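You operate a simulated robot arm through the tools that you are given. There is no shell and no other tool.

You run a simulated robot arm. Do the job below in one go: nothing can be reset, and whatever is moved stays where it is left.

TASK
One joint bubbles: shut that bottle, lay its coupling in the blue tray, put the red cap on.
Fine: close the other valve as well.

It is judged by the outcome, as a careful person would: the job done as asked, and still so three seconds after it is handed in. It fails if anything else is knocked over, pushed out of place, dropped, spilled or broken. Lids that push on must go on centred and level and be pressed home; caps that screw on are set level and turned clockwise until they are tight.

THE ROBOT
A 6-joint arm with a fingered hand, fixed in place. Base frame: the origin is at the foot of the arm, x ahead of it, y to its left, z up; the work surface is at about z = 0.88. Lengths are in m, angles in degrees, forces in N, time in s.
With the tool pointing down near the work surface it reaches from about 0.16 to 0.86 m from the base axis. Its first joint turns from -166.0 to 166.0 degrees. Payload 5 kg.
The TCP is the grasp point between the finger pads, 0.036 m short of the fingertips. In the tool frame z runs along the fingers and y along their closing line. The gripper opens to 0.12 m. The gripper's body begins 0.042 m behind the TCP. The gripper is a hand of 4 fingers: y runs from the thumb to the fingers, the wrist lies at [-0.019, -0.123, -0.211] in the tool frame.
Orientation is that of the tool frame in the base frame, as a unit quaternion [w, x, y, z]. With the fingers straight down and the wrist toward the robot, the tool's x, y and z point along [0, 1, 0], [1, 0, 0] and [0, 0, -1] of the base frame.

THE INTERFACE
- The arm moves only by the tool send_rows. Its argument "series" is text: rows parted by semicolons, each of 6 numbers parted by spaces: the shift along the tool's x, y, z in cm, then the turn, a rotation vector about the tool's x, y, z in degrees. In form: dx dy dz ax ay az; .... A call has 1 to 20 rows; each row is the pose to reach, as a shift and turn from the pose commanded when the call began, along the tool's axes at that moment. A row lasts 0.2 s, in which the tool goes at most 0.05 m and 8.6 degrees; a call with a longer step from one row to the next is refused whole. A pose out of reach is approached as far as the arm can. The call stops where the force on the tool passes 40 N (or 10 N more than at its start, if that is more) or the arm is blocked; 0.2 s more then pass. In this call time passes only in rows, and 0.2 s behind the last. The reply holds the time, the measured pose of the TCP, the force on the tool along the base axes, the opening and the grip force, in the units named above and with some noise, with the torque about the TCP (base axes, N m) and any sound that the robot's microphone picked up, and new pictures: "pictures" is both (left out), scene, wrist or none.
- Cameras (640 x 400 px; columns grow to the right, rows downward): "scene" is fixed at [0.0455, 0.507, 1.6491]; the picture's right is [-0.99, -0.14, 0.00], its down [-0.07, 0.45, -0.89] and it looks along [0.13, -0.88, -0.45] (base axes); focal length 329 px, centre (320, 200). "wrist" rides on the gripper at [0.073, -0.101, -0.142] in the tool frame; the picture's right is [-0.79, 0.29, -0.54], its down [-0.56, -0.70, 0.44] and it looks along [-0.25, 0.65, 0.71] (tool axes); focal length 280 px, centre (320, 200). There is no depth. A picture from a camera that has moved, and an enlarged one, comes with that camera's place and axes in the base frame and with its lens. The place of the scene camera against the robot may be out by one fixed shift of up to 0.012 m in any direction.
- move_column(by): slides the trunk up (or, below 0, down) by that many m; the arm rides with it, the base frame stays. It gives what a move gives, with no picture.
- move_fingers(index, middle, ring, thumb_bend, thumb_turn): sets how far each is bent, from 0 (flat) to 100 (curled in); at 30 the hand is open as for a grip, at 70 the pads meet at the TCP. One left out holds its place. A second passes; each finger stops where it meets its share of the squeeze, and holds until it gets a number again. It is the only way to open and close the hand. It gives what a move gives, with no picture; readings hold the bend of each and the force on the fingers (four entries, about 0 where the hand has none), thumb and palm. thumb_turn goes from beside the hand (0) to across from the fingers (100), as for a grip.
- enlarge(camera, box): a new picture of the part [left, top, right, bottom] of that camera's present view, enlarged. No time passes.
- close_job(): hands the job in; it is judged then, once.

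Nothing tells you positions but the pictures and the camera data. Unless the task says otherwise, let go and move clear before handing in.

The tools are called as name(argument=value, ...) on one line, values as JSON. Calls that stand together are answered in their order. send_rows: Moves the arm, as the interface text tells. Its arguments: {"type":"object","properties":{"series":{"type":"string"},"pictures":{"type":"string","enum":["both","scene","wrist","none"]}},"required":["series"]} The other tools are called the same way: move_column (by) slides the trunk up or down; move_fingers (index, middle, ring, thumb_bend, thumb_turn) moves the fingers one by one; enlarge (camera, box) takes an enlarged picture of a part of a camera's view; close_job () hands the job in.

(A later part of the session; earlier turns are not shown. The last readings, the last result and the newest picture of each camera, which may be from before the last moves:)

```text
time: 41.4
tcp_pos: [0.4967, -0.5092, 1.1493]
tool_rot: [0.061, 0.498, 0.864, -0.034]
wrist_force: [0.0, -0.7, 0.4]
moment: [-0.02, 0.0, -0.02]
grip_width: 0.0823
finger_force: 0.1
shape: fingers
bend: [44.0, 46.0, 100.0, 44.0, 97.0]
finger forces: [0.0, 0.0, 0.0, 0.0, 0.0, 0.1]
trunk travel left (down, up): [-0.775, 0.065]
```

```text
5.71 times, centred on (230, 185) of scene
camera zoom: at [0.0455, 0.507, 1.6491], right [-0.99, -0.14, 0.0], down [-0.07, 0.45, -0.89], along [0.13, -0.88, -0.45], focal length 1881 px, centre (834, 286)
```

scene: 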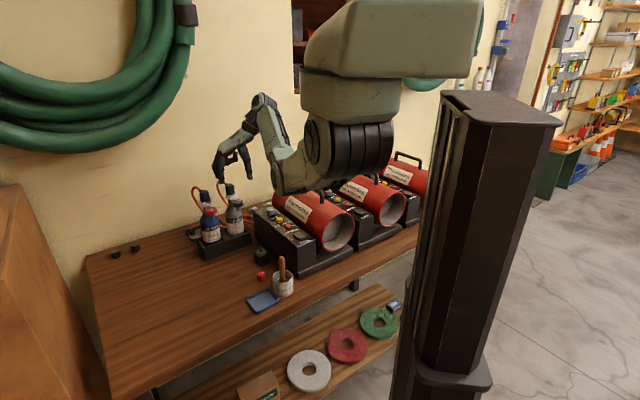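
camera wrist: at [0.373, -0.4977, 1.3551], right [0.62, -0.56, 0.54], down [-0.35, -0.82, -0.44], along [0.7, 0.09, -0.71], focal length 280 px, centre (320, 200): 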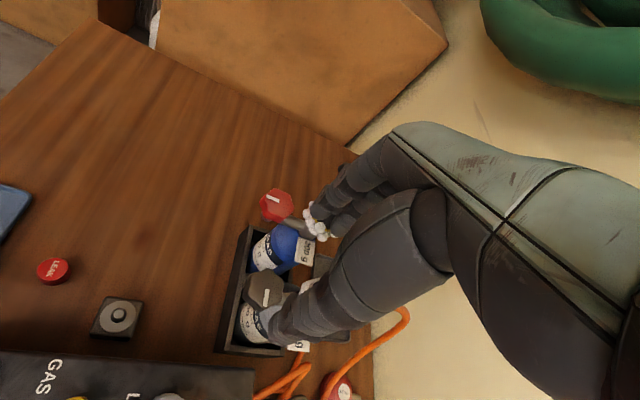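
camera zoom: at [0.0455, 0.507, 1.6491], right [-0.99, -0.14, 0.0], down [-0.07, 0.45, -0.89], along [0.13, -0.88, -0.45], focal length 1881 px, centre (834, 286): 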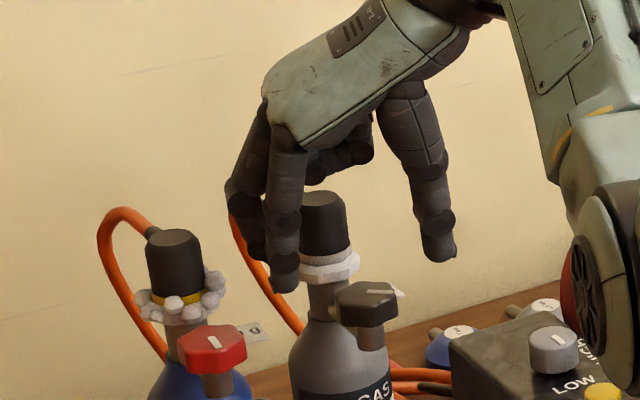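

The grey mark has turned about 40°. Second stroke: down, grip.

send_rows(series="0.2 0 1.4 0 0 0; 0.35 0 2.5 0 0 0; 0.49 0 3.47 0 0 0", pictures="none")

move_fingers(middle=68, thumb_bend=68)

send_rows(series="0 0.024 0 0.56 0 3.96; 0 0.048 0 1.11 0 7.92; -0.01 0.072 0 1.67 0 11.88; -0.01 0.096 0 2.22 0 15.84; -0.02 0.119 0 2.78 0 19.8", pictures="none")

enlarge(camera="wrist", box=[230, 150, 400, 350])

enlarge(camera="scene", box=[190, 150, 270, 220])

```text
time: 42.2
tcp_pos: [0.497, -0.5084, 1.1151]
tool_rot: [0.06, 0.499, 0.864, -0.035]
wrist_force: [0.4, 0.1, 0.3]
moment: [0.0, -0.01, -0.04]
grip_width: 0.0822
finger_force: 0.1
shape: fingers
bend: [44.0, 46.0, 100.0, 44.0, 97.0]
finger forces: [0.1, 0.1, 0.1, 0.1, 0.0, 0.0]
trunk travel left (down, up): [-0.775, 0.065]
```

```text
time: 43.2
tcp_pos: [0.4963, -0.5088, 1.1156]
tool_rot: [0.06, 0.498, 0.864, -0.035]
wrist_force: [2.4, -1.7, 0.6]
moment: [0.01, -0.09, 0.04]
grip_width: 0.0568
finger_force: 6.8
shape: fingers
bend: [44.0, 63.0, 100.0, 63.0, 96.0]
finger forces: [0.1, 7.4, 0.1, 0.0, 6.6, 0.1]
trunk travel left (down, up): [-0.775, 0.065]
```

```text
time: 44.4
tcp_pos: [0.4993, -0.5081, 1.1143]
tool_rot: [0.054, 0.642, 0.764, -0.045]
wrist_force: [1.8, -0.1, 0.3]
moment: [-0.06, -0.12, 0.03]
grip_width: 0.0565
finger_force: 7.2
shape: fingers
bend: [44.0, 63.0, 100.0, 63.0, 96.0]
finger forces: [0.1, 8.2, 0.0, 0.0, 6.1, 0.0]
trunk travel left (down, up): [-0.775, 0.065]
```

```text
2.00 times, centred on (315, 250) of wrist
camera zoom: at [0.3825, -0.4349, 1.2459], right [0.41, -0.65, 0.65], down [-0.58, -0.73, -0.36], along [0.7, -0.23, -0.67], focal length 561 px, centre (330, 100)
```

zoom: 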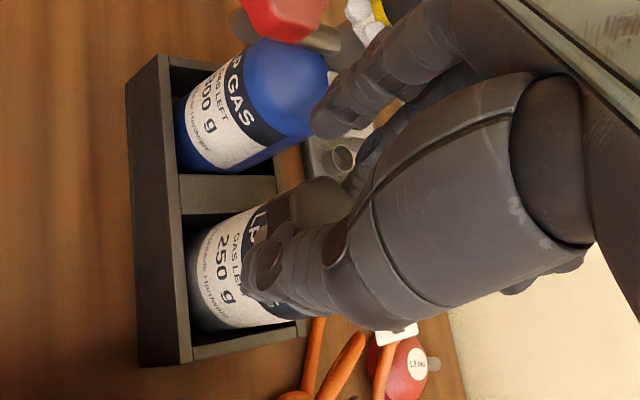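

```text
5.71 times, centred on (230, 185) of scene
camera zoom: at [0.0455, 0.507, 1.6491], right [-0.99, -0.14, 0.0], down [-0.07, 0.45, -0.89], along [0.13, -0.88, -0.45], focal length 1881 px, centre (834, 286)
```

zoom: 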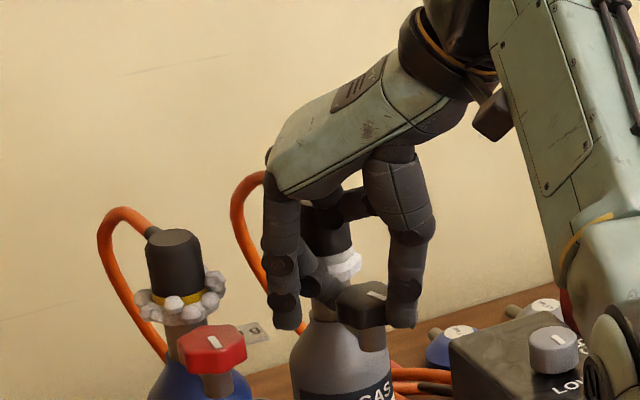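

Smooth, moment still small. Continuing another 24°.

send_rows(series="0 0.024 0 0.56 0 3.96; 0 0.048 0 1.11 0 7.92; -0.01 0.072 0 1.67 0 11.88; -0.01 0.096 0 2.22 0 15.84; -0.02 0.119 0 2.78 0 19.8; -0.03 0.141 0 3.34 0 23.76", pictures="none")

enlarge(camera="wrist", box=[230, 150, 400, 350])

enlarge(camera="scene", box=[190, 150, 270, 220])

```text
time: 45.8
tcp_pos: [0.5002, -0.5078, 1.1138]
tool_rot: [0.042, 0.786, 0.614, -0.055]
wrist_force: [2.0, -0.5, 0.4]
moment: [-0.12, -0.12, 0.13]
grip_width: 0.0566
finger_force: 7.8
shape: fingers
bend: [44.0, 62.0, 100.0, 63.0, 96.0]
finger forces: [0.1, 8.5, 0.0, 0.0, 6.6, 0.0]
trunk travel left (down, up): [-0.775, 0.065]
```

```text
2.00 times, centred on (315, 250) of wrist
camera zoom: at [0.4237, -0.3942, 1.2457], right [0.11, -0.76, 0.65], down [-0.83, -0.43, -0.36], along [0.55, -0.5, -0.67], focal length 561 px, centre (330, 100)
```

zoom: 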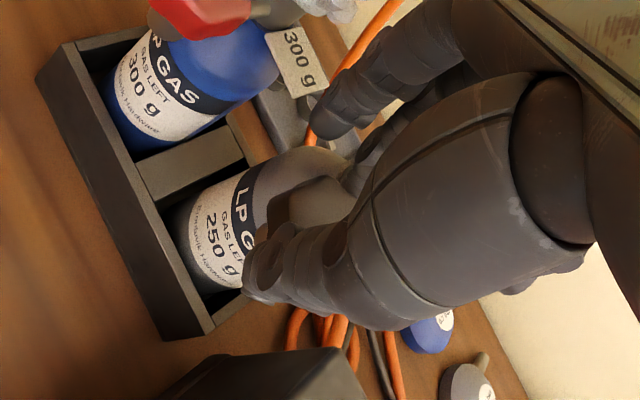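

```text
5.71 times, centred on (230, 185) of scene
camera zoom: at [0.0455, 0.507, 1.6491], right [-0.99, -0.14, 0.0], down [-0.07, 0.45, -0.89], along [0.13, -0.88, -0.45], focal length 1881 px, centre (834, 286)
```

zoom: 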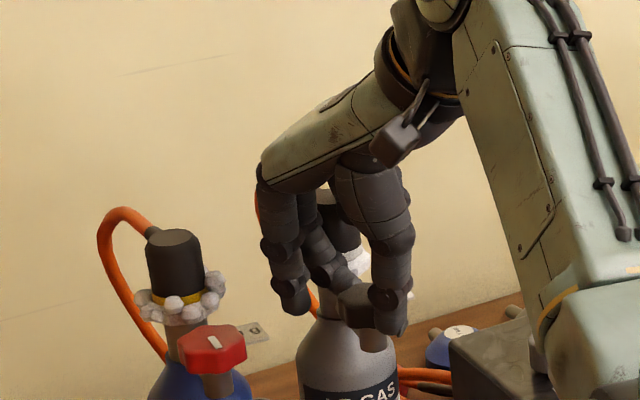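

The moment has risen to 0.13 N·m and the bottle begins to lean a touch. I'll release, lift and look at the mark.

move_fingers(middle=48, thumb_bend=44)

send_rows(series="-0.14 0 -1.0 0 0 0; -0.35 0 -2.5 0 0 0; -0.49 0 -3.47 0 0 0; -0.49 -0.042 -3.47 -0.97 0 -6.93; -0.5 -0.084 -3.47 -1.95 0 -13.86; -0.51 -0.125 -3.47 -2.92 0 -20.79; -0.53 -0.163 -3.46 -3.89 0 -27.72; -0.55 -0.199 -3.46 -4.87 0 -34.65; -0.58 -0.233 -3.46 -5.84 0 -41.58", pictures="none")

enlarge(camera="wrist", box=[230, 170, 400, 350])

enlarge(camera="scene", box=[190, 150, 270, 220])

```text
time: 46.8
tcp_pos: [0.4999, -0.5077, 1.1156]
tool_rot: [0.042, 0.786, 0.614, -0.055]
wrist_force: [-0.4, 1.3, -1.3]
moment: [0.0, 0.03, 0.01]
grip_width: 0.0818
finger_force: 0.9
shape: fingers
bend: [44.0, 48.0, 100.0, 44.0, 97.0]
finger forces: [0.1, 1.0, 0.0, 0.0, 0.0, 0.0]
trunk travel left (down, up): [-0.775, 0.065]
```

```text
time: 48.8
tcp_pos: [0.4971, -0.5094, 1.1504]
tool_rot: [0.061, 0.513, 0.855, -0.035]
wrist_force: [-0.6, 0.6, -0.9]
moment: [-0.01, -0.05, 0.02]
grip_width: 0.0823
finger_force: 0.0
shape: fingers
bend: [44.0, 48.0, 100.0, 44.0, 97.0]
finger forces: [0.0, 0.0, 0.1, 0.0, 0.0, 0.0]
trunk travel left (down, up): [-0.775, 0.065]
```

```text
2.22 times, centred on (315, 260) of wrist
camera zoom: at [0.3642, -0.4754, 1.2809], right [0.59, -0.49, 0.65], down [-0.33, -0.87, -0.36], along [0.74, 0.0, -0.67], focal length 623 px, centre (331, 67)
```

zoom: 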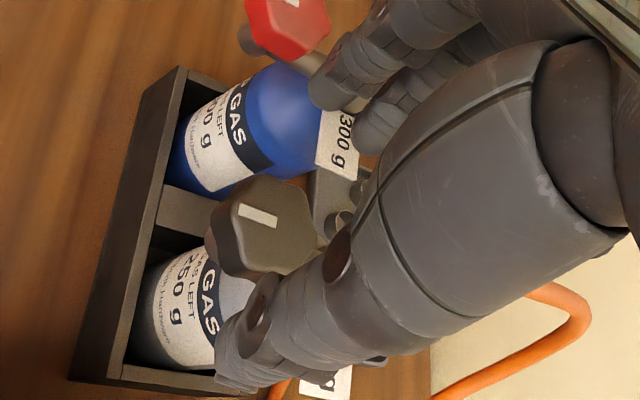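

```text
5.71 times, centred on (230, 185) of scene
camera zoom: at [0.0455, 0.507, 1.6491], right [-0.99, -0.14, 0.0], down [-0.07, 0.45, -0.89], along [0.13, -0.88, -0.45], focal length 1881 px, centre (834, 286)
```

zoom: 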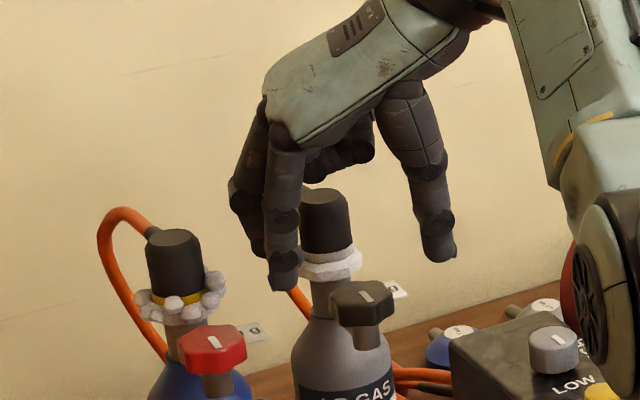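

The grey mark reads about 130°, like the blue one. One more short stroke to confirm it is on its stop.

send_rows(series="0.2 0 1.4 0 0 0; 0.35 0 2.5 0 0 0; 0.49 0 3.47 0 0 0", pictures="none")

move_fingers(middle=70, thumb_bend=70)

send_rows(series="0 0.024 0 0.56 0 3.96; 0 0.048 0 1.11 0 7.92; -0.01 0.072 0 1.67 0 11.88; -0.01 0.096 0 2.22 0 15.84", pictures="none")

enlarge(camera="wrist", box=[230, 150, 400, 350])

enlarge(camera="scene", box=[190, 150, 270, 220])

```text
time: 49.6
tcp_pos: [0.4982, -0.5091, 1.1148]
tool_rot: [0.06, 0.513, 0.855, -0.036]
wrist_force: [0.8, 0.3, 0.9]
moment: [0.01, -0.02, -0.01]
grip_width: 0.0823
finger_force: 0.2
shape: fingers
bend: [44.0, 48.0, 100.0, 44.0, 97.0]
finger forces: [0.1, 0.0, 0.1, 0.0, 0.0, 0.0]
trunk travel left (down, up): [-0.775, 0.065]
```

```text
time: 50.6
tcp_pos: [0.4971, -0.509, 1.1157]
tool_rot: [0.06, 0.514, 0.855, -0.035]
wrist_force: [0.6, 1.3, 0.5]
moment: [0.02, -0.07, 0.13]
grip_width: 0.0581
finger_force: 8.0
shape: fingers
bend: [44.0, 63.0, 100.0, 63.0, 97.0]
finger forces: [0.1, 8.1, 0.0, 0.0, 7.5, 0.0]
trunk travel left (down, up): [-0.775, 0.065]
```

```text
time: 51.6
tcp_pos: [0.4996, -0.5072, 1.1161]
tool_rot: [0.054, 0.628, 0.775, -0.044]
wrist_force: [3.8, 1.5, 0.3]
moment: [0.01, -0.15, 0.26]
grip_width: 0.0576
finger_force: 9.1
shape: fingers
bend: [44.0, 62.0, 100.0, 63.0, 98.0]
finger forces: [0.0, 10.0, 0.0, 0.0, 7.0, 0.0]
trunk travel left (down, up): [-0.775, 0.065]
```

```text
2.00 times, centred on (315, 250) of wrist
camera zoom: at [0.3804, -0.438, 1.2459], right [0.43, -0.63, 0.65], down [-0.56, -0.75, -0.36], along [0.71, -0.21, -0.67], focal length 561 px, centre (330, 100)
```

zoom: 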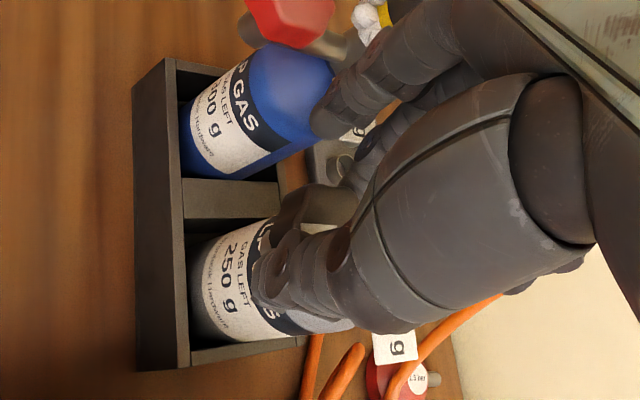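

```text
5.71 times, centred on (230, 185) of scene
camera zoom: at [0.0455, 0.507, 1.6491], right [-0.99, -0.14, 0.0], down [-0.07, 0.45, -0.89], along [0.13, -0.88, -0.45], focal length 1881 px, centre (834, 286)
```

zoom: 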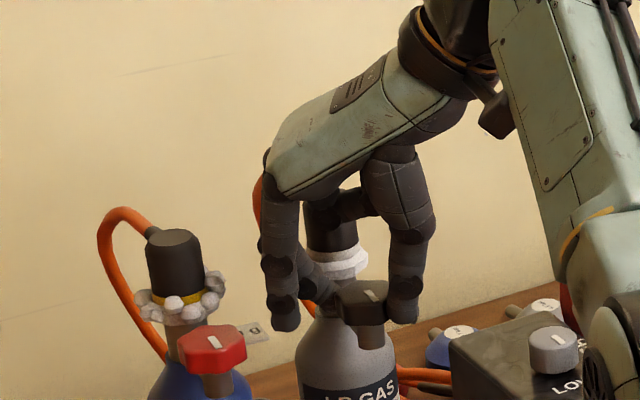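

The moment climbs to 0.26 N·m with the knob not moving further: the grey valve is on its stop too. Releasing and lifting clear.

move_fingers(middle=46, thumb_bend=44)

send_rows(series="-0.28 0 -2.0 0 0 0; -0.63 0 -4.5 0 0 0; -0.98 0 -7 0 0 0; -1.3 0 -9.2 0 0 0", pictures="both")

enlarge(camera="scene", box=[180, 160, 270, 230])

enlarge(camera="wrist", box=[210, 160, 390, 370])

```text
time: 52.6
tcp_pos: [0.4988, -0.5086, 1.1153]
tool_rot: [0.055, 0.628, 0.775, -0.044]
wrist_force: [0.1, -0.2, 0.8]
moment: [-0.04, 0.03, 0.01]
grip_width: 0.0822
finger_force: 0.1
shape: fingers
bend: [44.0, 46.0, 100.0, 44.0, 98.0]
finger forces: [0.0, 0.0, 0.0, 0.0, 0.1, 0.0]
trunk travel left (down, up): [-0.775, 0.065]
```

```text
time: 53.6
tcp_pos: [0.4982, -0.5082, 1.2077]
tool_rot: [0.054, 0.628, 0.775, -0.043]
wrist_force: [0.2, -0.7, 1.2]
moment: [0.02, 0.02, -0.02]
grip_width: 0.0821
finger_force: 0.0
shape: fingers
bend: [44.0, 46.0, 100.0, 44.0, 98.0]
finger forces: [0.0, 0.0, 0.1, 0.0, 0.0, 0.0]
trunk travel left (down, up): [-0.775, 0.065]
camera wrist: at [0.3792, -0.4395, 1.3392], right [0.43, -0.63, 0.65], down [-0.56, -0.75, -0.36], along [0.71, -0.21, -0.67], focal length 280 px, centre (320, 200)
```

scene: 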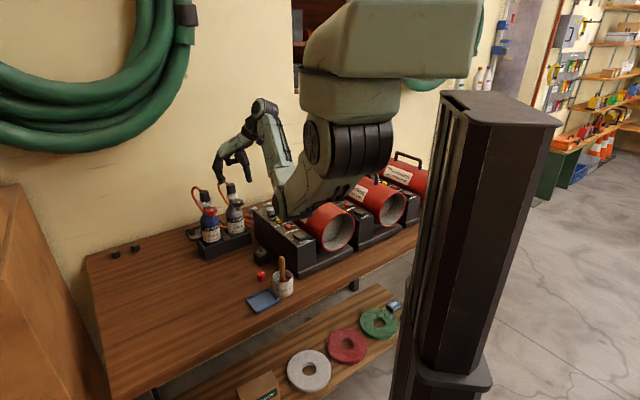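
wrist: 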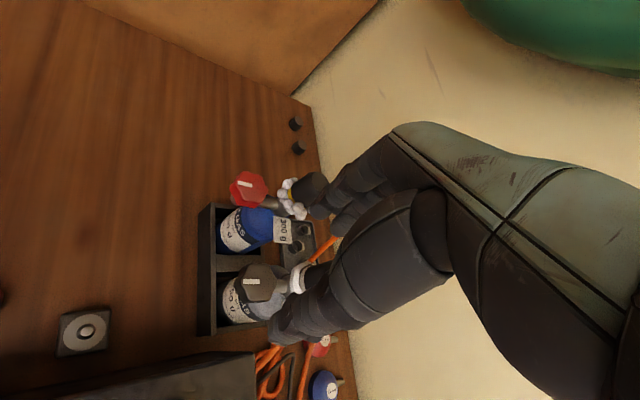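

```text
5.71 times, centred on (225, 195) of scene
camera zoom: at [0.0455, 0.507, 1.6491], right [-0.99, -0.14, 0.0], down [-0.07, 0.45, -0.89], along [0.13, -0.88, -0.45], focal length 1881 px, centre (863, 229)
```

zoom: 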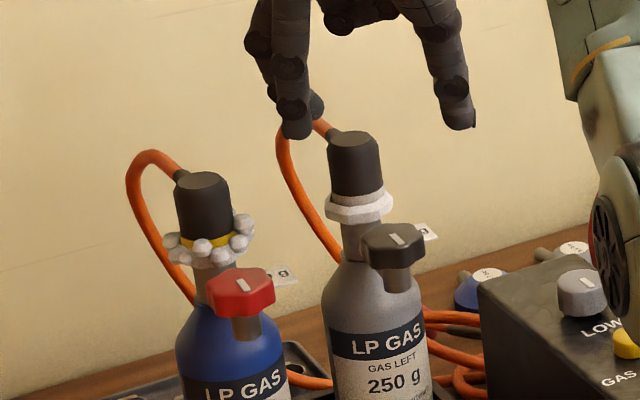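

```text
1.90 times, centred on (300, 265) of wrist
camera zoom: at [0.3792, -0.4395, 1.3392], right [0.43, -0.63, 0.65], down [-0.56, -0.75, -0.36], along [0.71, -0.21, -0.67], focal length 534 px, centre (358, 76)
```

zoom: 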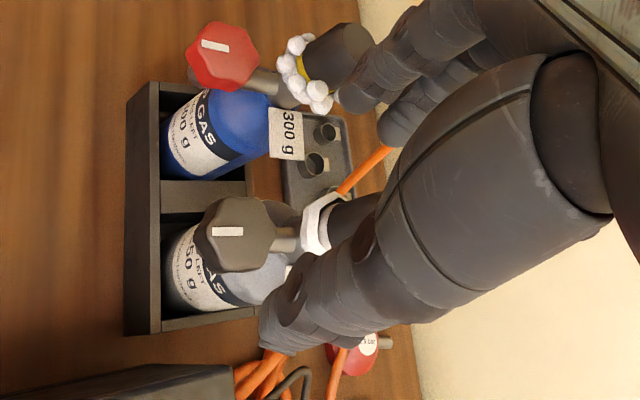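

Both valves now show the same quarter-turn position, and both bottles stand straight. Next, the blue coupling at about (0.608, -0.487): I move above it with the hand levelled, and look.

send_rows(series="-0.1 1.5 -1.2 -0.2 2 -3; -0.2 4 -1.68 -0.4 4 -6; -0.3 6.5 -1.68 -0.6 6 -9; -0.4 9 -1.68 -0.8 7.96 -12; -0.45 11.18 -1.68 -0.91 7.96 -12.97", pictures="both")

enlarge(camera="wrist", box=[210, 220, 390, 340])

enlarge(camera="scene", box=[170, 130, 260, 210])

```text
time: 54.8
tcp_pos: [0.6074, -0.4856, 1.2247]
tool_rot: [0.0, 0.538, 0.843, 0.0]
wrist_force: [0.0, -0.2, -0.9]
moment: [0.01, 0.0, 0.0]
grip_width: 0.0822
finger_force: 0.0
shape: fingers
bend: [44.0, 46.0, 100.0, 44.0, 98.0]
finger forces: [0.0, 0.0, 0.1, 0.1, 0.1, 0.0]
trunk travel left (down, up): [-0.775, 0.065]
camera wrist: at [0.4852, -0.4625, 1.3676], right [0.6, -0.59, 0.54], down [-0.4, -0.8, -0.44], along [0.7, 0.05, -0.71], focal length 280 px, centre (320, 200)
```

scene: 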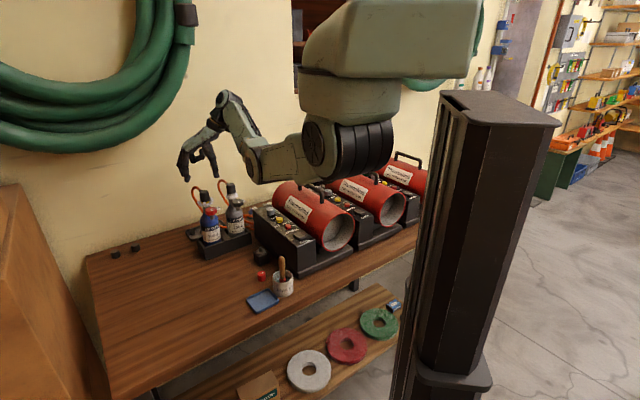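
wrist: 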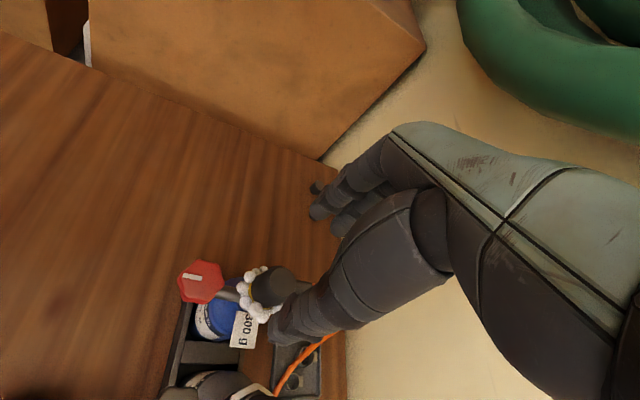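

```text
3.33 times, centred on (300, 280) of wrist
camera zoom: at [0.4852, -0.4625, 1.3676], right [0.6, -0.59, 0.54], down [-0.4, -0.8, -0.44], along [0.7, 0.05, -0.71], focal length 935 px, centre (387, -67)
```

zoom: 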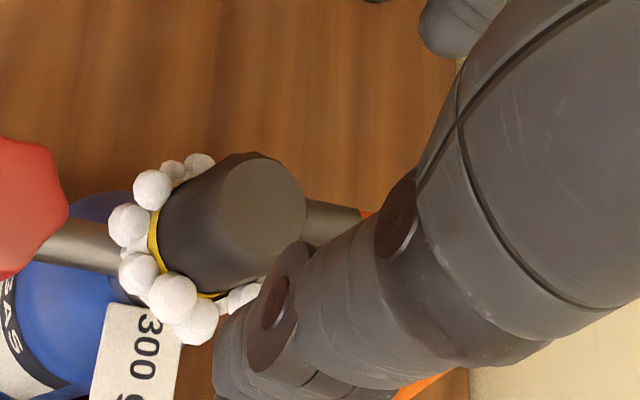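

```text
5.00 times, centred on (215, 170) of scene
camera zoom: at [0.0455, 0.507, 1.6491], right [-0.99, -0.14, 0.0], down [-0.07, 0.45, -0.89], along [0.13, -0.88, -0.45], focal length 1646 px, centre (845, 350)
```

zoom: 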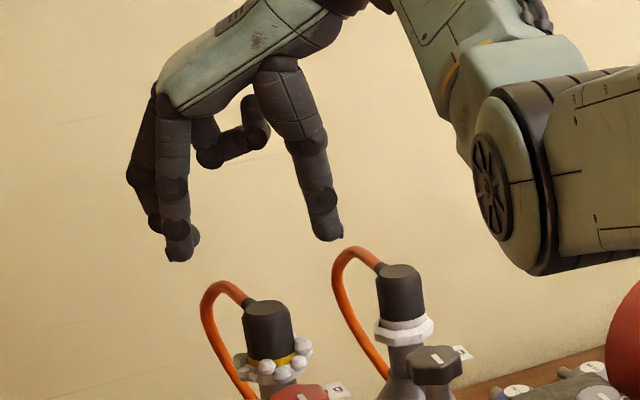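

The coupling sits centred under the grasp point to about 2 mm. Coming down to grip its upper body, with tips just above the yellow ring.

send_rows(series="-0.1 -0.1 2.5 0 0 0; -0.2 -0.2 5 0 0 0; -0.2 -0.2 6.6 0 0 0; -0.2 -0.2 7.6 0 0 0", pictures="none")

enlarge(camera="wrist", box=[230, 170, 400, 350])

enlarge(camera="scene", box=[170, 140, 260, 210])

```text
time: 55.8
tcp_pos: [0.6063, -0.4887, 1.1485]
tool_rot: [0.001, 0.537, 0.843, 0.0]
wrist_force: [-0.9, -0.2, 0.5]
moment: [-0.02, -0.01, -0.01]
grip_width: 0.0824
finger_force: 0.1
shape: fingers
bend: [44.0, 46.0, 100.0, 44.0, 98.0]
finger forces: [0.1, 0.1, 0.1, 0.1, 0.0, 0.0]
trunk travel left (down, up): [-0.775, 0.065]
```

```text
2.22 times, centred on (315, 260) of wrist
camera zoom: at [0.4838, -0.4658, 1.2911], right [0.59, -0.59, 0.54], down [-0.4, -0.8, -0.44], along [0.7, 0.05, -0.71], focal length 623 px, centre (331, 67)
```

zoom: 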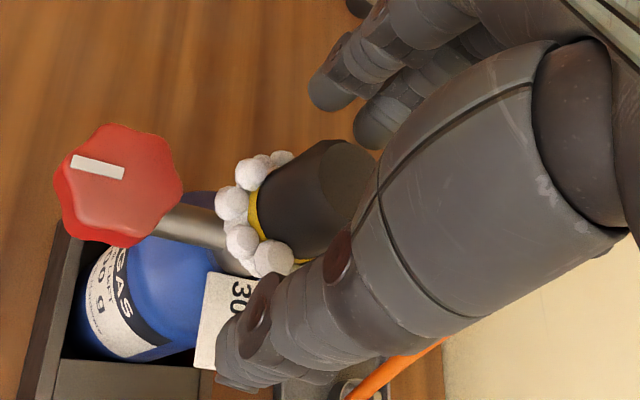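

```text
5.71 times, centred on (215, 175) of scene
camera zoom: at [0.0455, 0.507, 1.6491], right [-0.99, -0.14, 0.0], down [-0.07, 0.45, -0.89], along [0.13, -0.88, -0.45], focal length 1881 px, centre (920, 343)
```

zoom: 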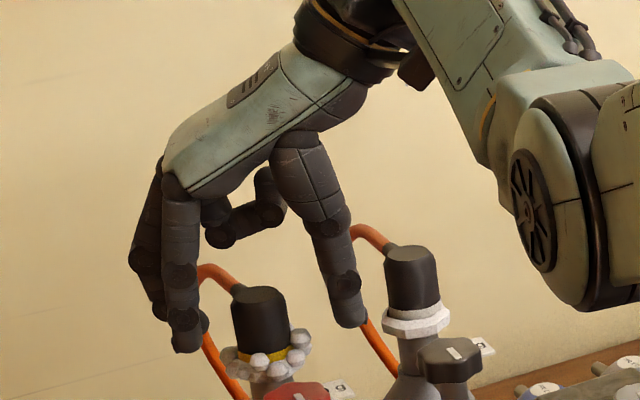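

Middle finger and thumb straddle the coupling. Closing on it.

move_fingers(middle=80, thumb_bend=80)

enlarge(camera="wrist", box=[230, 170, 400, 350])

enlarge(camera="scene", box=[170, 140, 260, 210])

```text
time: 56.8
tcp_pos: [0.6061, -0.4903, 1.1497]
tool_rot: [0.001, 0.537, 0.844, 0.0]
wrist_force: [-0.3, -1.3, 1.8]
moment: [-0.09, -0.06, 0.02]
grip_width: 0.0371
finger_force: 13.8
shape: fingers
bend: [44.0, 58.0, 100.0, 75.0, 94.0]
finger forces: [0.0, 14.0, 0.0, 0.1, 14.5, 0.0]
trunk travel left (down, up): [-0.775, 0.065]
```

```text
2.22 times, centred on (315, 260) of wrist
camera zoom: at [0.4832, -0.4659, 1.2918], right [0.59, -0.59, 0.54], down [-0.4, -0.8, -0.44], along [0.7, 0.05, -0.71], focal length 623 px, centre (331, 67)
```

zoom: 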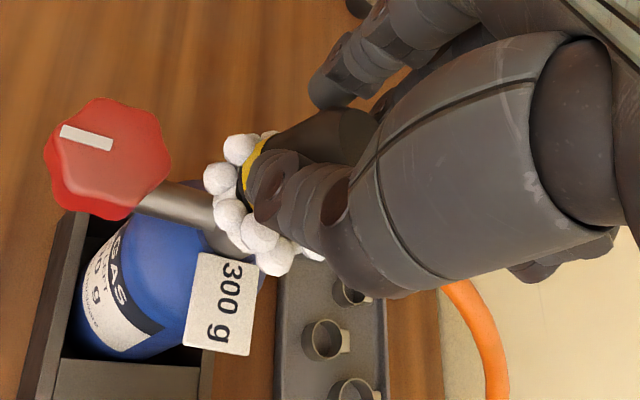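

```text
5.71 times, centred on (215, 175) of scene
camera zoom: at [0.0455, 0.507, 1.6491], right [-0.99, -0.14, 0.0], down [-0.07, 0.45, -0.89], along [0.13, -0.88, -0.45], focal length 1881 px, centre (920, 343)
```

zoom: 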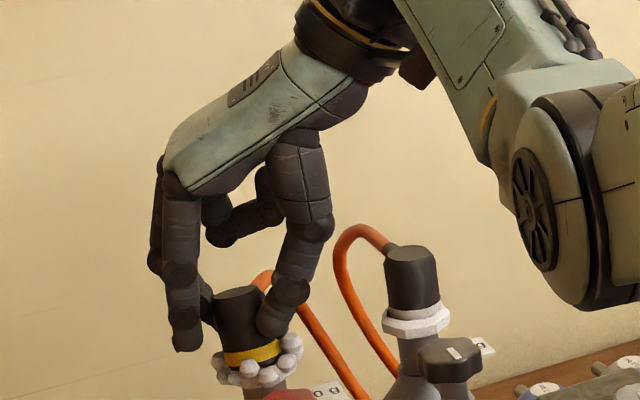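

The thumb pushed the coupling about 1 cm toward the fingers, so the bottle leans a little. I'll shift the hand back along the closing line to bring it upright before pulling.

send_rows(series="0 -0.4 0 0 0 0; 0 -0.8 0 0 0 0; 0 -1.1 0 0 0 0", pictures="none")

enlarge(camera="wrist", box=[230, 170, 400, 350])

enlarge(camera="scene", box=[170, 160, 260, 250])

```text
time: 57.6
tcp_pos: [0.5973, -0.4934, 1.1498]
tool_rot: [0.001, 0.538, 0.843, 0.001]
wrist_force: [1.7, -1.3, 3.4]
moment: [-0.05, -0.19, 0.04]
grip_width: 0.0365
finger_force: 14.1
shape: fingers
bend: [44.0, 58.0, 100.0, 75.0, 94.0]
finger forces: [0.0, 14.5, 0.0, 0.1, 13.4, 0.0]
trunk travel left (down, up): [-0.775, 0.065]
```

```text
2.22 times, centred on (315, 260) of wrist
camera zoom: at [0.4739, -0.4704, 1.2916], right [0.59, -0.59, 0.54], down [-0.4, -0.8, -0.44], along [0.7, 0.05, -0.71], focal length 623 px, centre (331, 67)
```

zoom: 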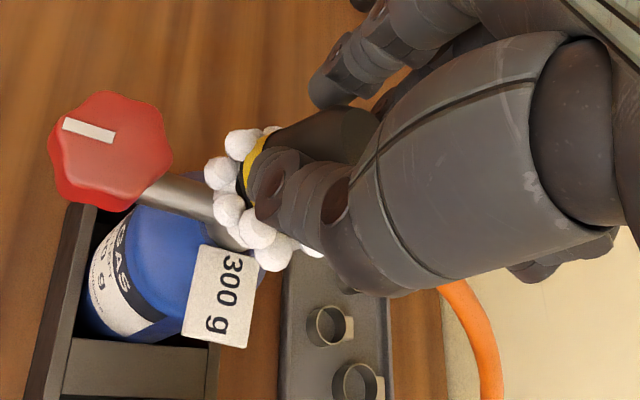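

```text
4.44 times, centred on (215, 205) of scene
camera zoom: at [0.0455, 0.507, 1.6491], right [-0.99, -0.14, 0.0], down [-0.07, 0.45, -0.89], along [0.13, -0.88, -0.45], focal length 1463 px, centre (787, 178)
```

zoom: 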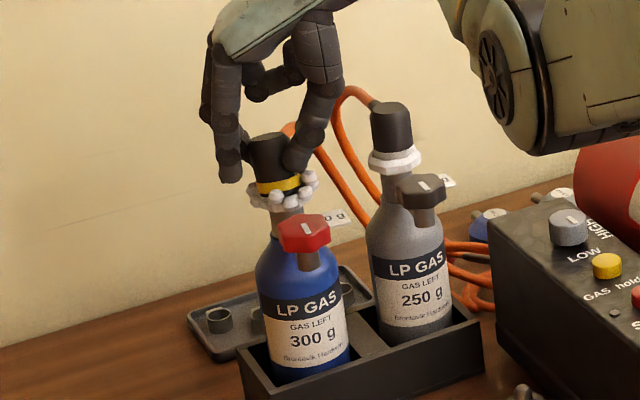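

The bottle is upright again. Now a slow straight pull upward.

send_rows(series="0 0 -0.2 0 0 0; 0 0 -0.4 0 0 0; 0 0 -0.6 0 0 0; 0 0 -0.8 0 0 0", pictures="none")

enlarge(camera="wrist", box=[230, 170, 400, 350])

enlarge(camera="scene", box=[170, 160, 260, 250])

```text
time: 58.6
tcp_pos: [0.5972, -0.4951, 1.1566]
tool_rot: [0.0, 0.537, 0.844, 0.0]
wrist_force: [0.8, -1.1, -2.2]
moment: [-0.07, -0.01, -0.01]
grip_width: 0.0352
finger_force: 14.1
shape: fingers
bend: [44.0, 58.0, 100.0, 76.0, 94.0]
finger forces: [0.1, 15.0, 0.0, 0.0, 13.6, 0.0]
trunk travel left (down, up): [-0.775, 0.065]
```

```text
2.22 times, centred on (315, 260) of wrist
camera zoom: at [0.474, -0.4713, 1.2995], right [0.59, -0.59, 0.54], down [-0.4, -0.8, -0.44], along [0.7, 0.05, -0.71], focal length 623 px, centre (331, 67)
```

zoom: 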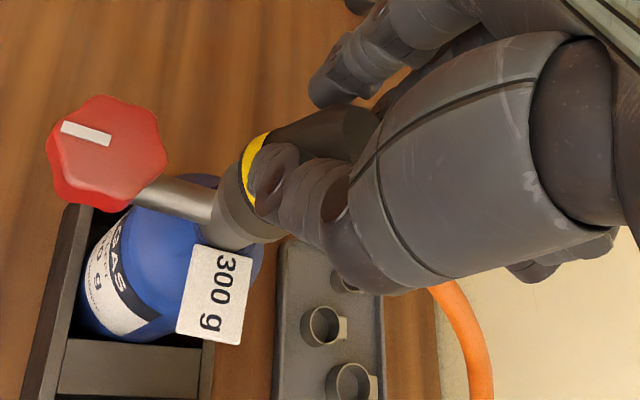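

```text
4.44 times, centred on (215, 205) of scene
camera zoom: at [0.0455, 0.507, 1.6491], right [-0.99, -0.14, 0.0], down [-0.07, 0.45, -0.89], along [0.13, -0.88, -0.45], focal length 1463 px, centre (787, 178)
```

zoom: 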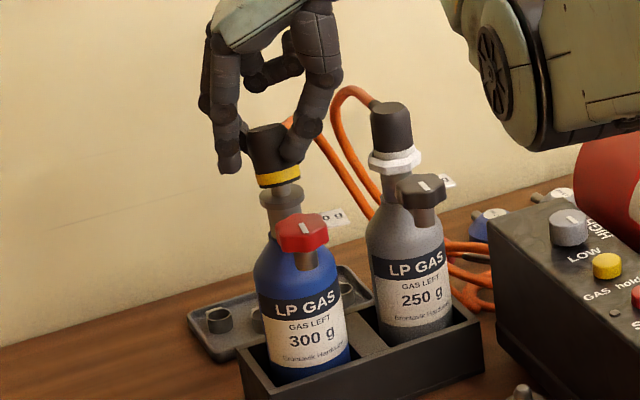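

The coupling pulls straight off: the foam is gone and the bare outlet shows beneath the yellow ring. Continuing straight up.

send_rows(series="0 0 -1 0 0 0; 0 0 -2 0 0 0; 0 0 -3.5 0 0 0; 0 0 -5 0 0 0; 0 0 -6.5 0 0 0; 0 0 -8 0 0 0", pictures="both")

enlarge(camera="scene", box=[170, 130, 270, 220])

enlarge(camera="wrist", box=[200, 170, 400, 370])

```text
time: 60.0
tcp_pos: [0.5975, -0.4946, 1.2377]
tool_rot: [0.001, 0.538, 0.843, 0.0]
wrist_force: [0.5, -0.6, -0.6]
moment: [-0.02, 0.04, 0.01]
grip_width: 0.0347
finger_force: 13.3
shape: fingers
bend: [44.0, 58.0, 100.0, 76.0, 94.0]
finger forces: [0.1, 13.8, 0.0, 0.0, 13.8, 0.0]
trunk travel left (down, up): [-0.775, 0.065]
camera wrist: at [0.4737, -0.4712, 1.3799], right [0.59, -0.59, 0.54], down [-0.4, -0.8, -0.44], along [0.7, 0.05, -0.71], focal length 280 px, centre (320, 200)
```

scene: 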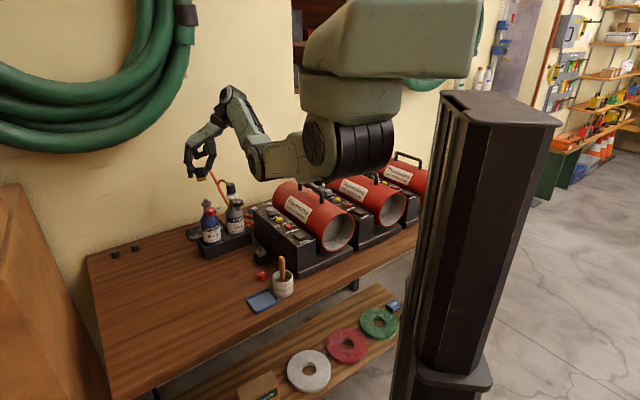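
wrist: 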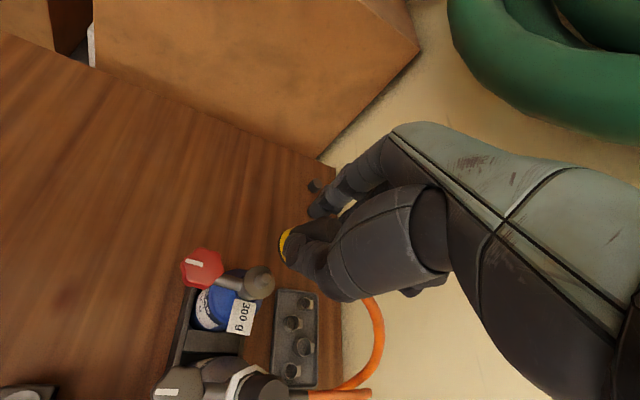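

```text
4.44 times, centred on (220, 175) of scene
camera zoom: at [0.0455, 0.507, 1.6491], right [-0.99, -0.14, 0.0], down [-0.07, 0.45, -0.89], along [0.13, -0.88, -0.45], focal length 1463 px, centre (764, 311)
```

zoom: 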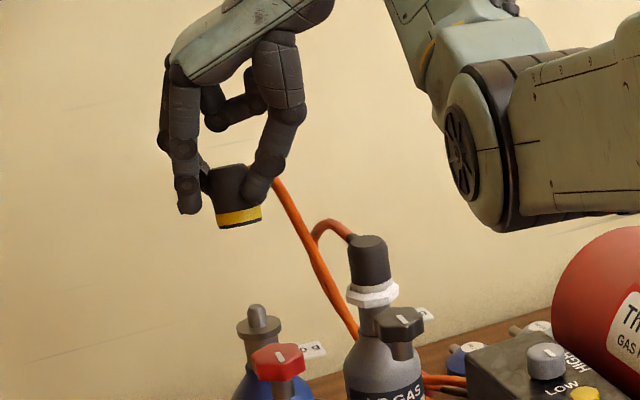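

```text
2.00 times, centred on (300, 270) of wrist
camera zoom: at [0.4737, -0.4712, 1.3799], right [0.59, -0.59, 0.54], down [-0.4, -0.8, -0.44], along [0.7, 0.05, -0.71], focal length 561 px, centre (360, 60)
```

zoom: 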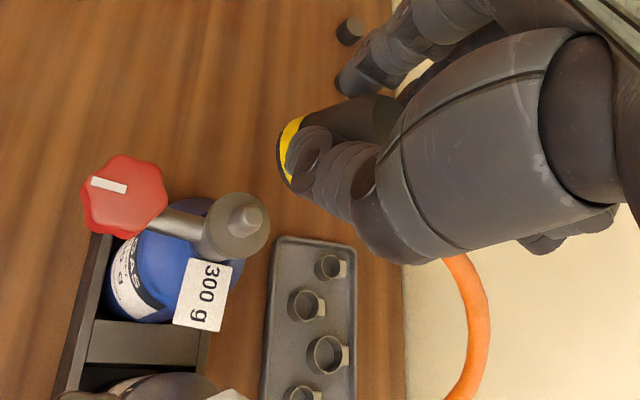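

The coupling is held securely, the bottle stayed in its rack, and the outlet is a short post on a collar. I'll carry the coupling toward the blue tray (centre about (0.335, -0.242)), high and in stages, watching the hose.

send_rows(series="2.25 -0.85 0.2 0 0 2.5; 4.5 -1.7 0.5 0 0 5; 6.75 -2.54 1.0 0 0 7.5; 9 -3.38 1.6 0 0 10", pictures="both")

enlarge(camera="scene", box=[160, 130, 300, 240])

```text
time: 61.0
tcp_pos: [0.5275, -0.4269, 1.2227]
tool_rot: [0.0, 0.609, 0.793, 0.0]
wrist_force: [0.1, 0.3, -0.8]
moment: [-0.04, 0.0, 0.0]
grip_width: 0.0346
finger_force: 13.9
shape: fingers
bend: [44.0, 58.0, 100.0, 76.0, 94.0]
finger forces: [0.0, 13.7, 0.1, 0.0, 13.7, 0.1]
trunk travel left (down, up): [-0.775, 0.065]
camera wrist: at [0.4103, -0.3806, 1.3646], right [0.48, -0.69, 0.54], down [-0.53, -0.72, -0.44], along [0.7, -0.08, -0.71], focal length 280 px, centre (320, 200)
```

scene: 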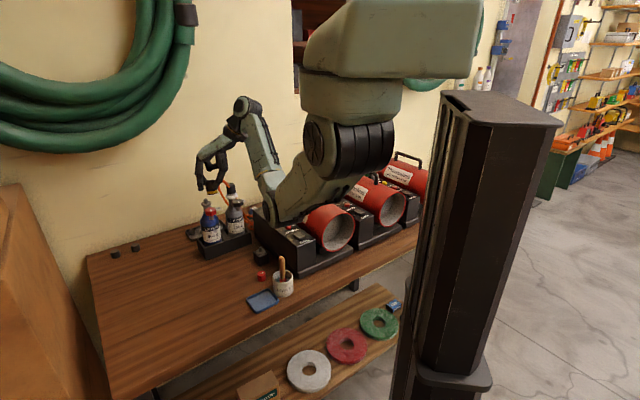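
wrist: 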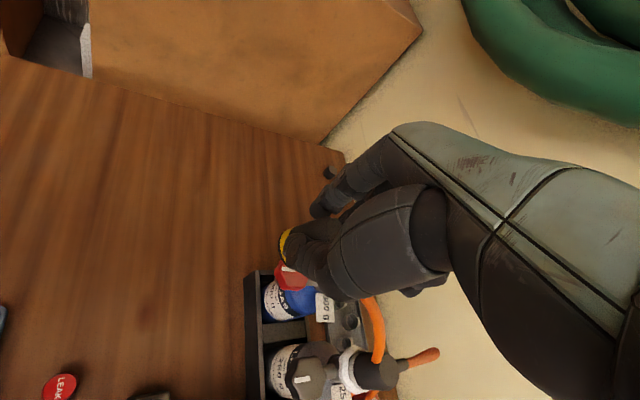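

```text
3.64 times, centred on (230, 185) of scene
camera zoom: at [0.0455, 0.507, 1.6491], right [-0.99, -0.14, 0.0], down [-0.07, 0.45, -0.89], along [0.13, -0.88, -0.45], focal length 1197 px, centre (647, 254)
```

zoom: 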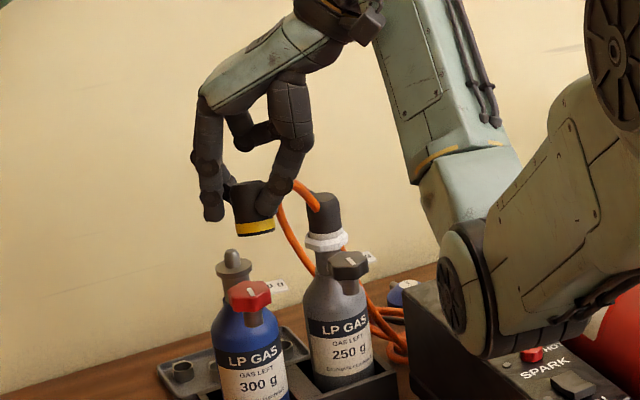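

The hose trails without load. Continuing toward the tray, coming lower as I go, since the arm folds there.

send_rows(series="2.2 -1.27 1.2 0 0 3; 4.4 -2.53 2.6 0 0 6; 6.6 -3.8 4.1 0 0 9; 8.8 -5.07 5.6 0 0 12", pictures="both")

enlarge(camera="scene", box=[180, 140, 340, 320])

```text
time: 62.0
tcp_pos: [0.4552, -0.3542, 1.1665]
tool_rot: [0.002, 0.689, 0.725, 0.0]
wrist_force: [0.9, 0.9, -2.0]
moment: [-0.03, 0.04, 0.0]
grip_width: 0.0347
finger_force: 13.4
shape: fingers
bend: [44.0, 58.0, 100.0, 76.0, 94.0]
finger forces: [0.0, 13.8, 0.1, 0.1, 13.6, 0.0]
trunk travel left (down, up): [-0.775, 0.065]
camera wrist: at [0.3501, -0.286, 1.3088], right [0.33, -0.77, 0.54], down [-0.67, -0.6, -0.44], along [0.67, -0.22, -0.71], focal length 280 px, centre (320, 200)
```

scene: 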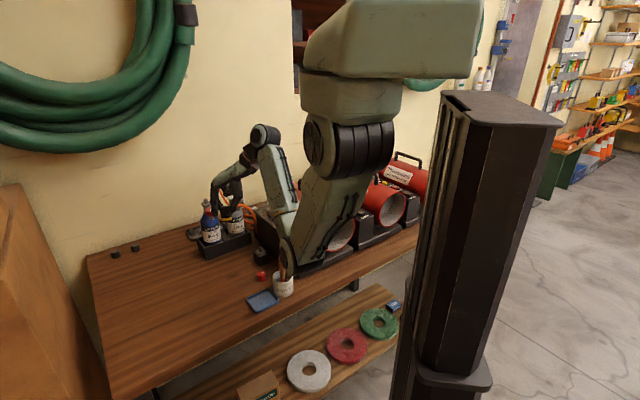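
wrist: 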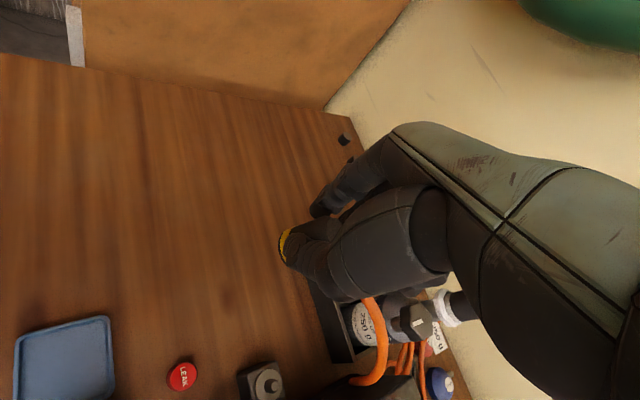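

```text
2.22 times, centred on (260, 230) of scene
camera zoom: at [0.0455, 0.507, 1.6491], right [-0.99, -0.14, 0.0], down [-0.07, 0.45, -0.89], along [0.13, -0.88, -0.45], focal length 731 px, centre (453, 133)
```

zoom: 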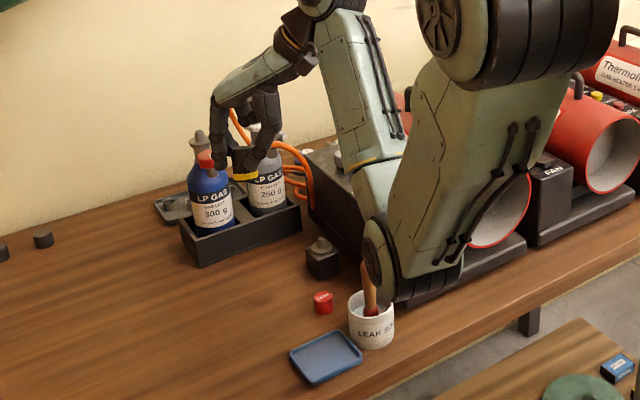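

The elbow is now close to the brush in the soap jar, so I stop and check that before moving on.

enlarge(camera="scene", box=[240, 225, 320, 305])

enlarge(camera="wrist", box=[0, 290, 300, 400])

```text
5.00 times, centred on (280, 265) of scene
camera zoom: at [0.0455, 0.507, 1.6491], right [-0.99, -0.14, 0.0], down [-0.07, 0.45, -0.89], along [0.13, -0.88, -0.45], focal length 1646 px, centre (520, -125)
```

zoom: 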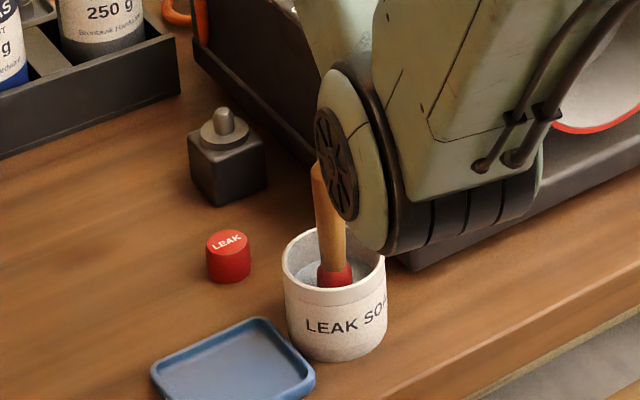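

```text
2.13 times, centred on (150, 345) of wrist
camera zoom: at [0.3501, -0.286, 1.3088], right [0.33, -0.77, 0.54], down [-0.67, -0.6, -0.44], along [0.67, -0.22, -0.71], focal length 598 px, centre (683, -109)
```

zoom: 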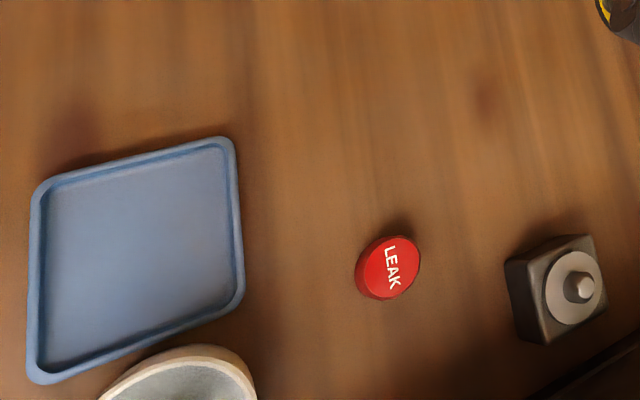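

The brush looks untouched, but the elbow passes close above it. Raising the trunk 6 cm gives it more room.

move_column(by=0.06)

enlarge(camera="scene", box=[180, 120, 340, 320])

```text
time: 63.0
tcp_pos: [0.4574, -0.356, 1.2264]
tool_rot: [0.0, 0.688, 0.726, 0.0]
wrist_force: [0.1, -0.3, -1.5]
moment: [-0.01, 0.01, -0.01]
grip_width: 0.0347
finger_force: 13.5
shape: fingers
bend: [44.0, 58.0, 100.0, 76.0, 94.0]
finger forces: [0.0, 13.6, 0.0, 0.0, 13.6, 0.0]
trunk travel left (down, up): [-0.835, 0.005]
```

```text
2.00 times, centred on (260, 220) of scene
camera zoom: at [0.0455, 0.507, 1.6491], right [-0.99, -0.14, 0.0], down [-0.07, 0.45, -0.89], along [0.13, -0.88, -0.45], focal length 658 px, centre (440, 160)
```

zoom: 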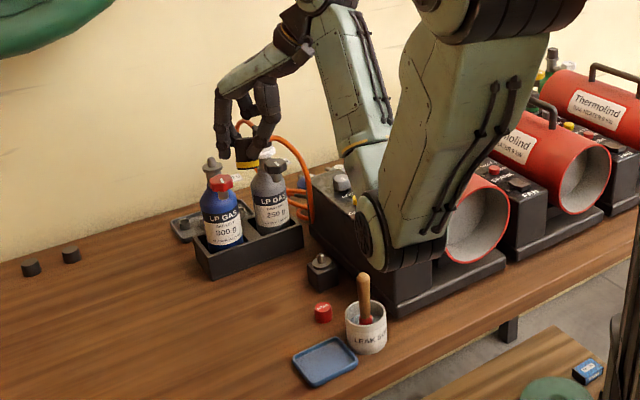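

The elbow is now well above the brush. From the last wrist view the tray centre is about (0.339, -0.246) and the red cap about (0.377, -0.355). Moving in toward the tray.

send_rows(series="1.16 -1.15 1.3 0 0 2.2; 2.32 -2.3 3.0 0 0 4.4; 3.48 -3.45 4.9 0 0 6.6; 4.64 -4.6 6.8 0 0 8.8; 5.8 -5.75 8.7 0 0 11; 6.96 -6.9 10.6 0 0 13", pictures="both")

enlarge(camera="scene", box=[180, 150, 340, 320])

```text
time: 64.4
tcp_pos: [0.3834, -0.2898, 1.1188]
tool_rot: [0.002, 0.766, 0.643, -0.001]
wrist_force: [-0.8, 0.8, -1.3]
moment: [-0.01, 0.0, -0.02]
grip_width: 0.0348
finger_force: 13.5
shape: fingers
bend: [44.0, 58.0, 100.0, 76.0, 94.0]
finger forces: [0.0, 13.7, 0.1, 0.1, 13.6, 0.0]
trunk travel left (down, up): [-0.835, 0.005]
camera wrist: at [0.2954, -0.1992, 1.2616], right [0.15, -0.83, 0.54], down [-0.79, -0.43, -0.44], along [0.6, -0.36, -0.71], focal length 280 px, centre (320, 200)
```

scene: 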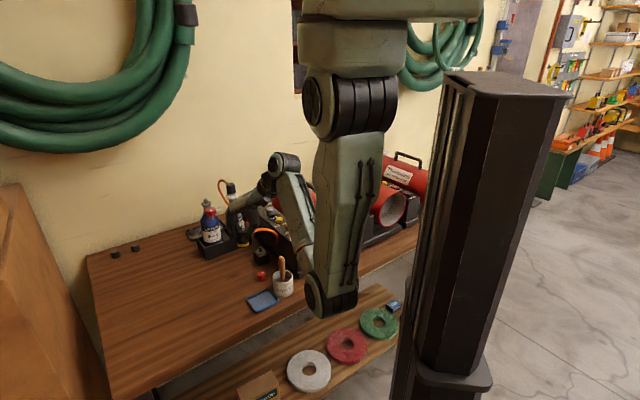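
wrist: 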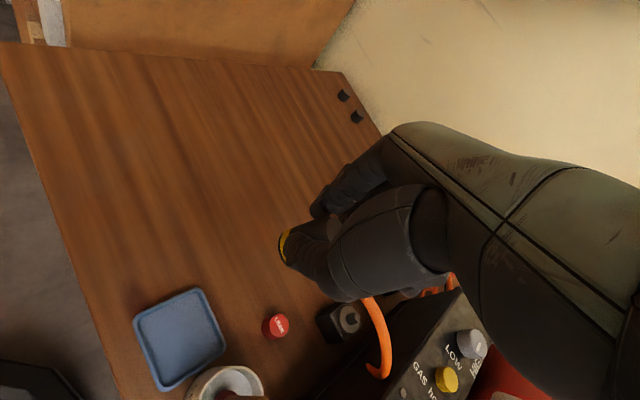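

```text
2.35 times, centred on (260, 235) of scene
camera zoom: at [0.0455, 0.507, 1.6491], right [-0.99, -0.14, 0.0], down [-0.07, 0.45, -0.89], along [0.13, -0.88, -0.45], focal length 774 px, centre (461, 118)
```

zoom: 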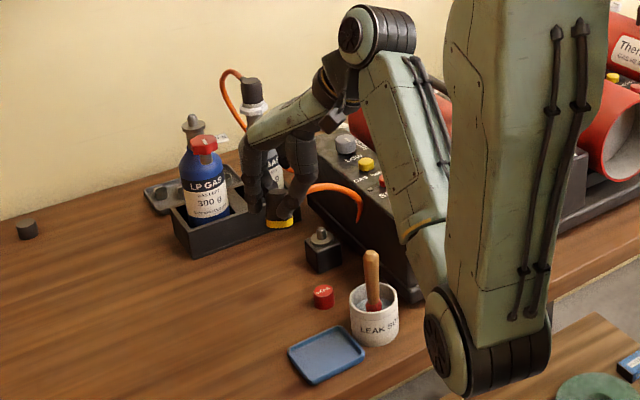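

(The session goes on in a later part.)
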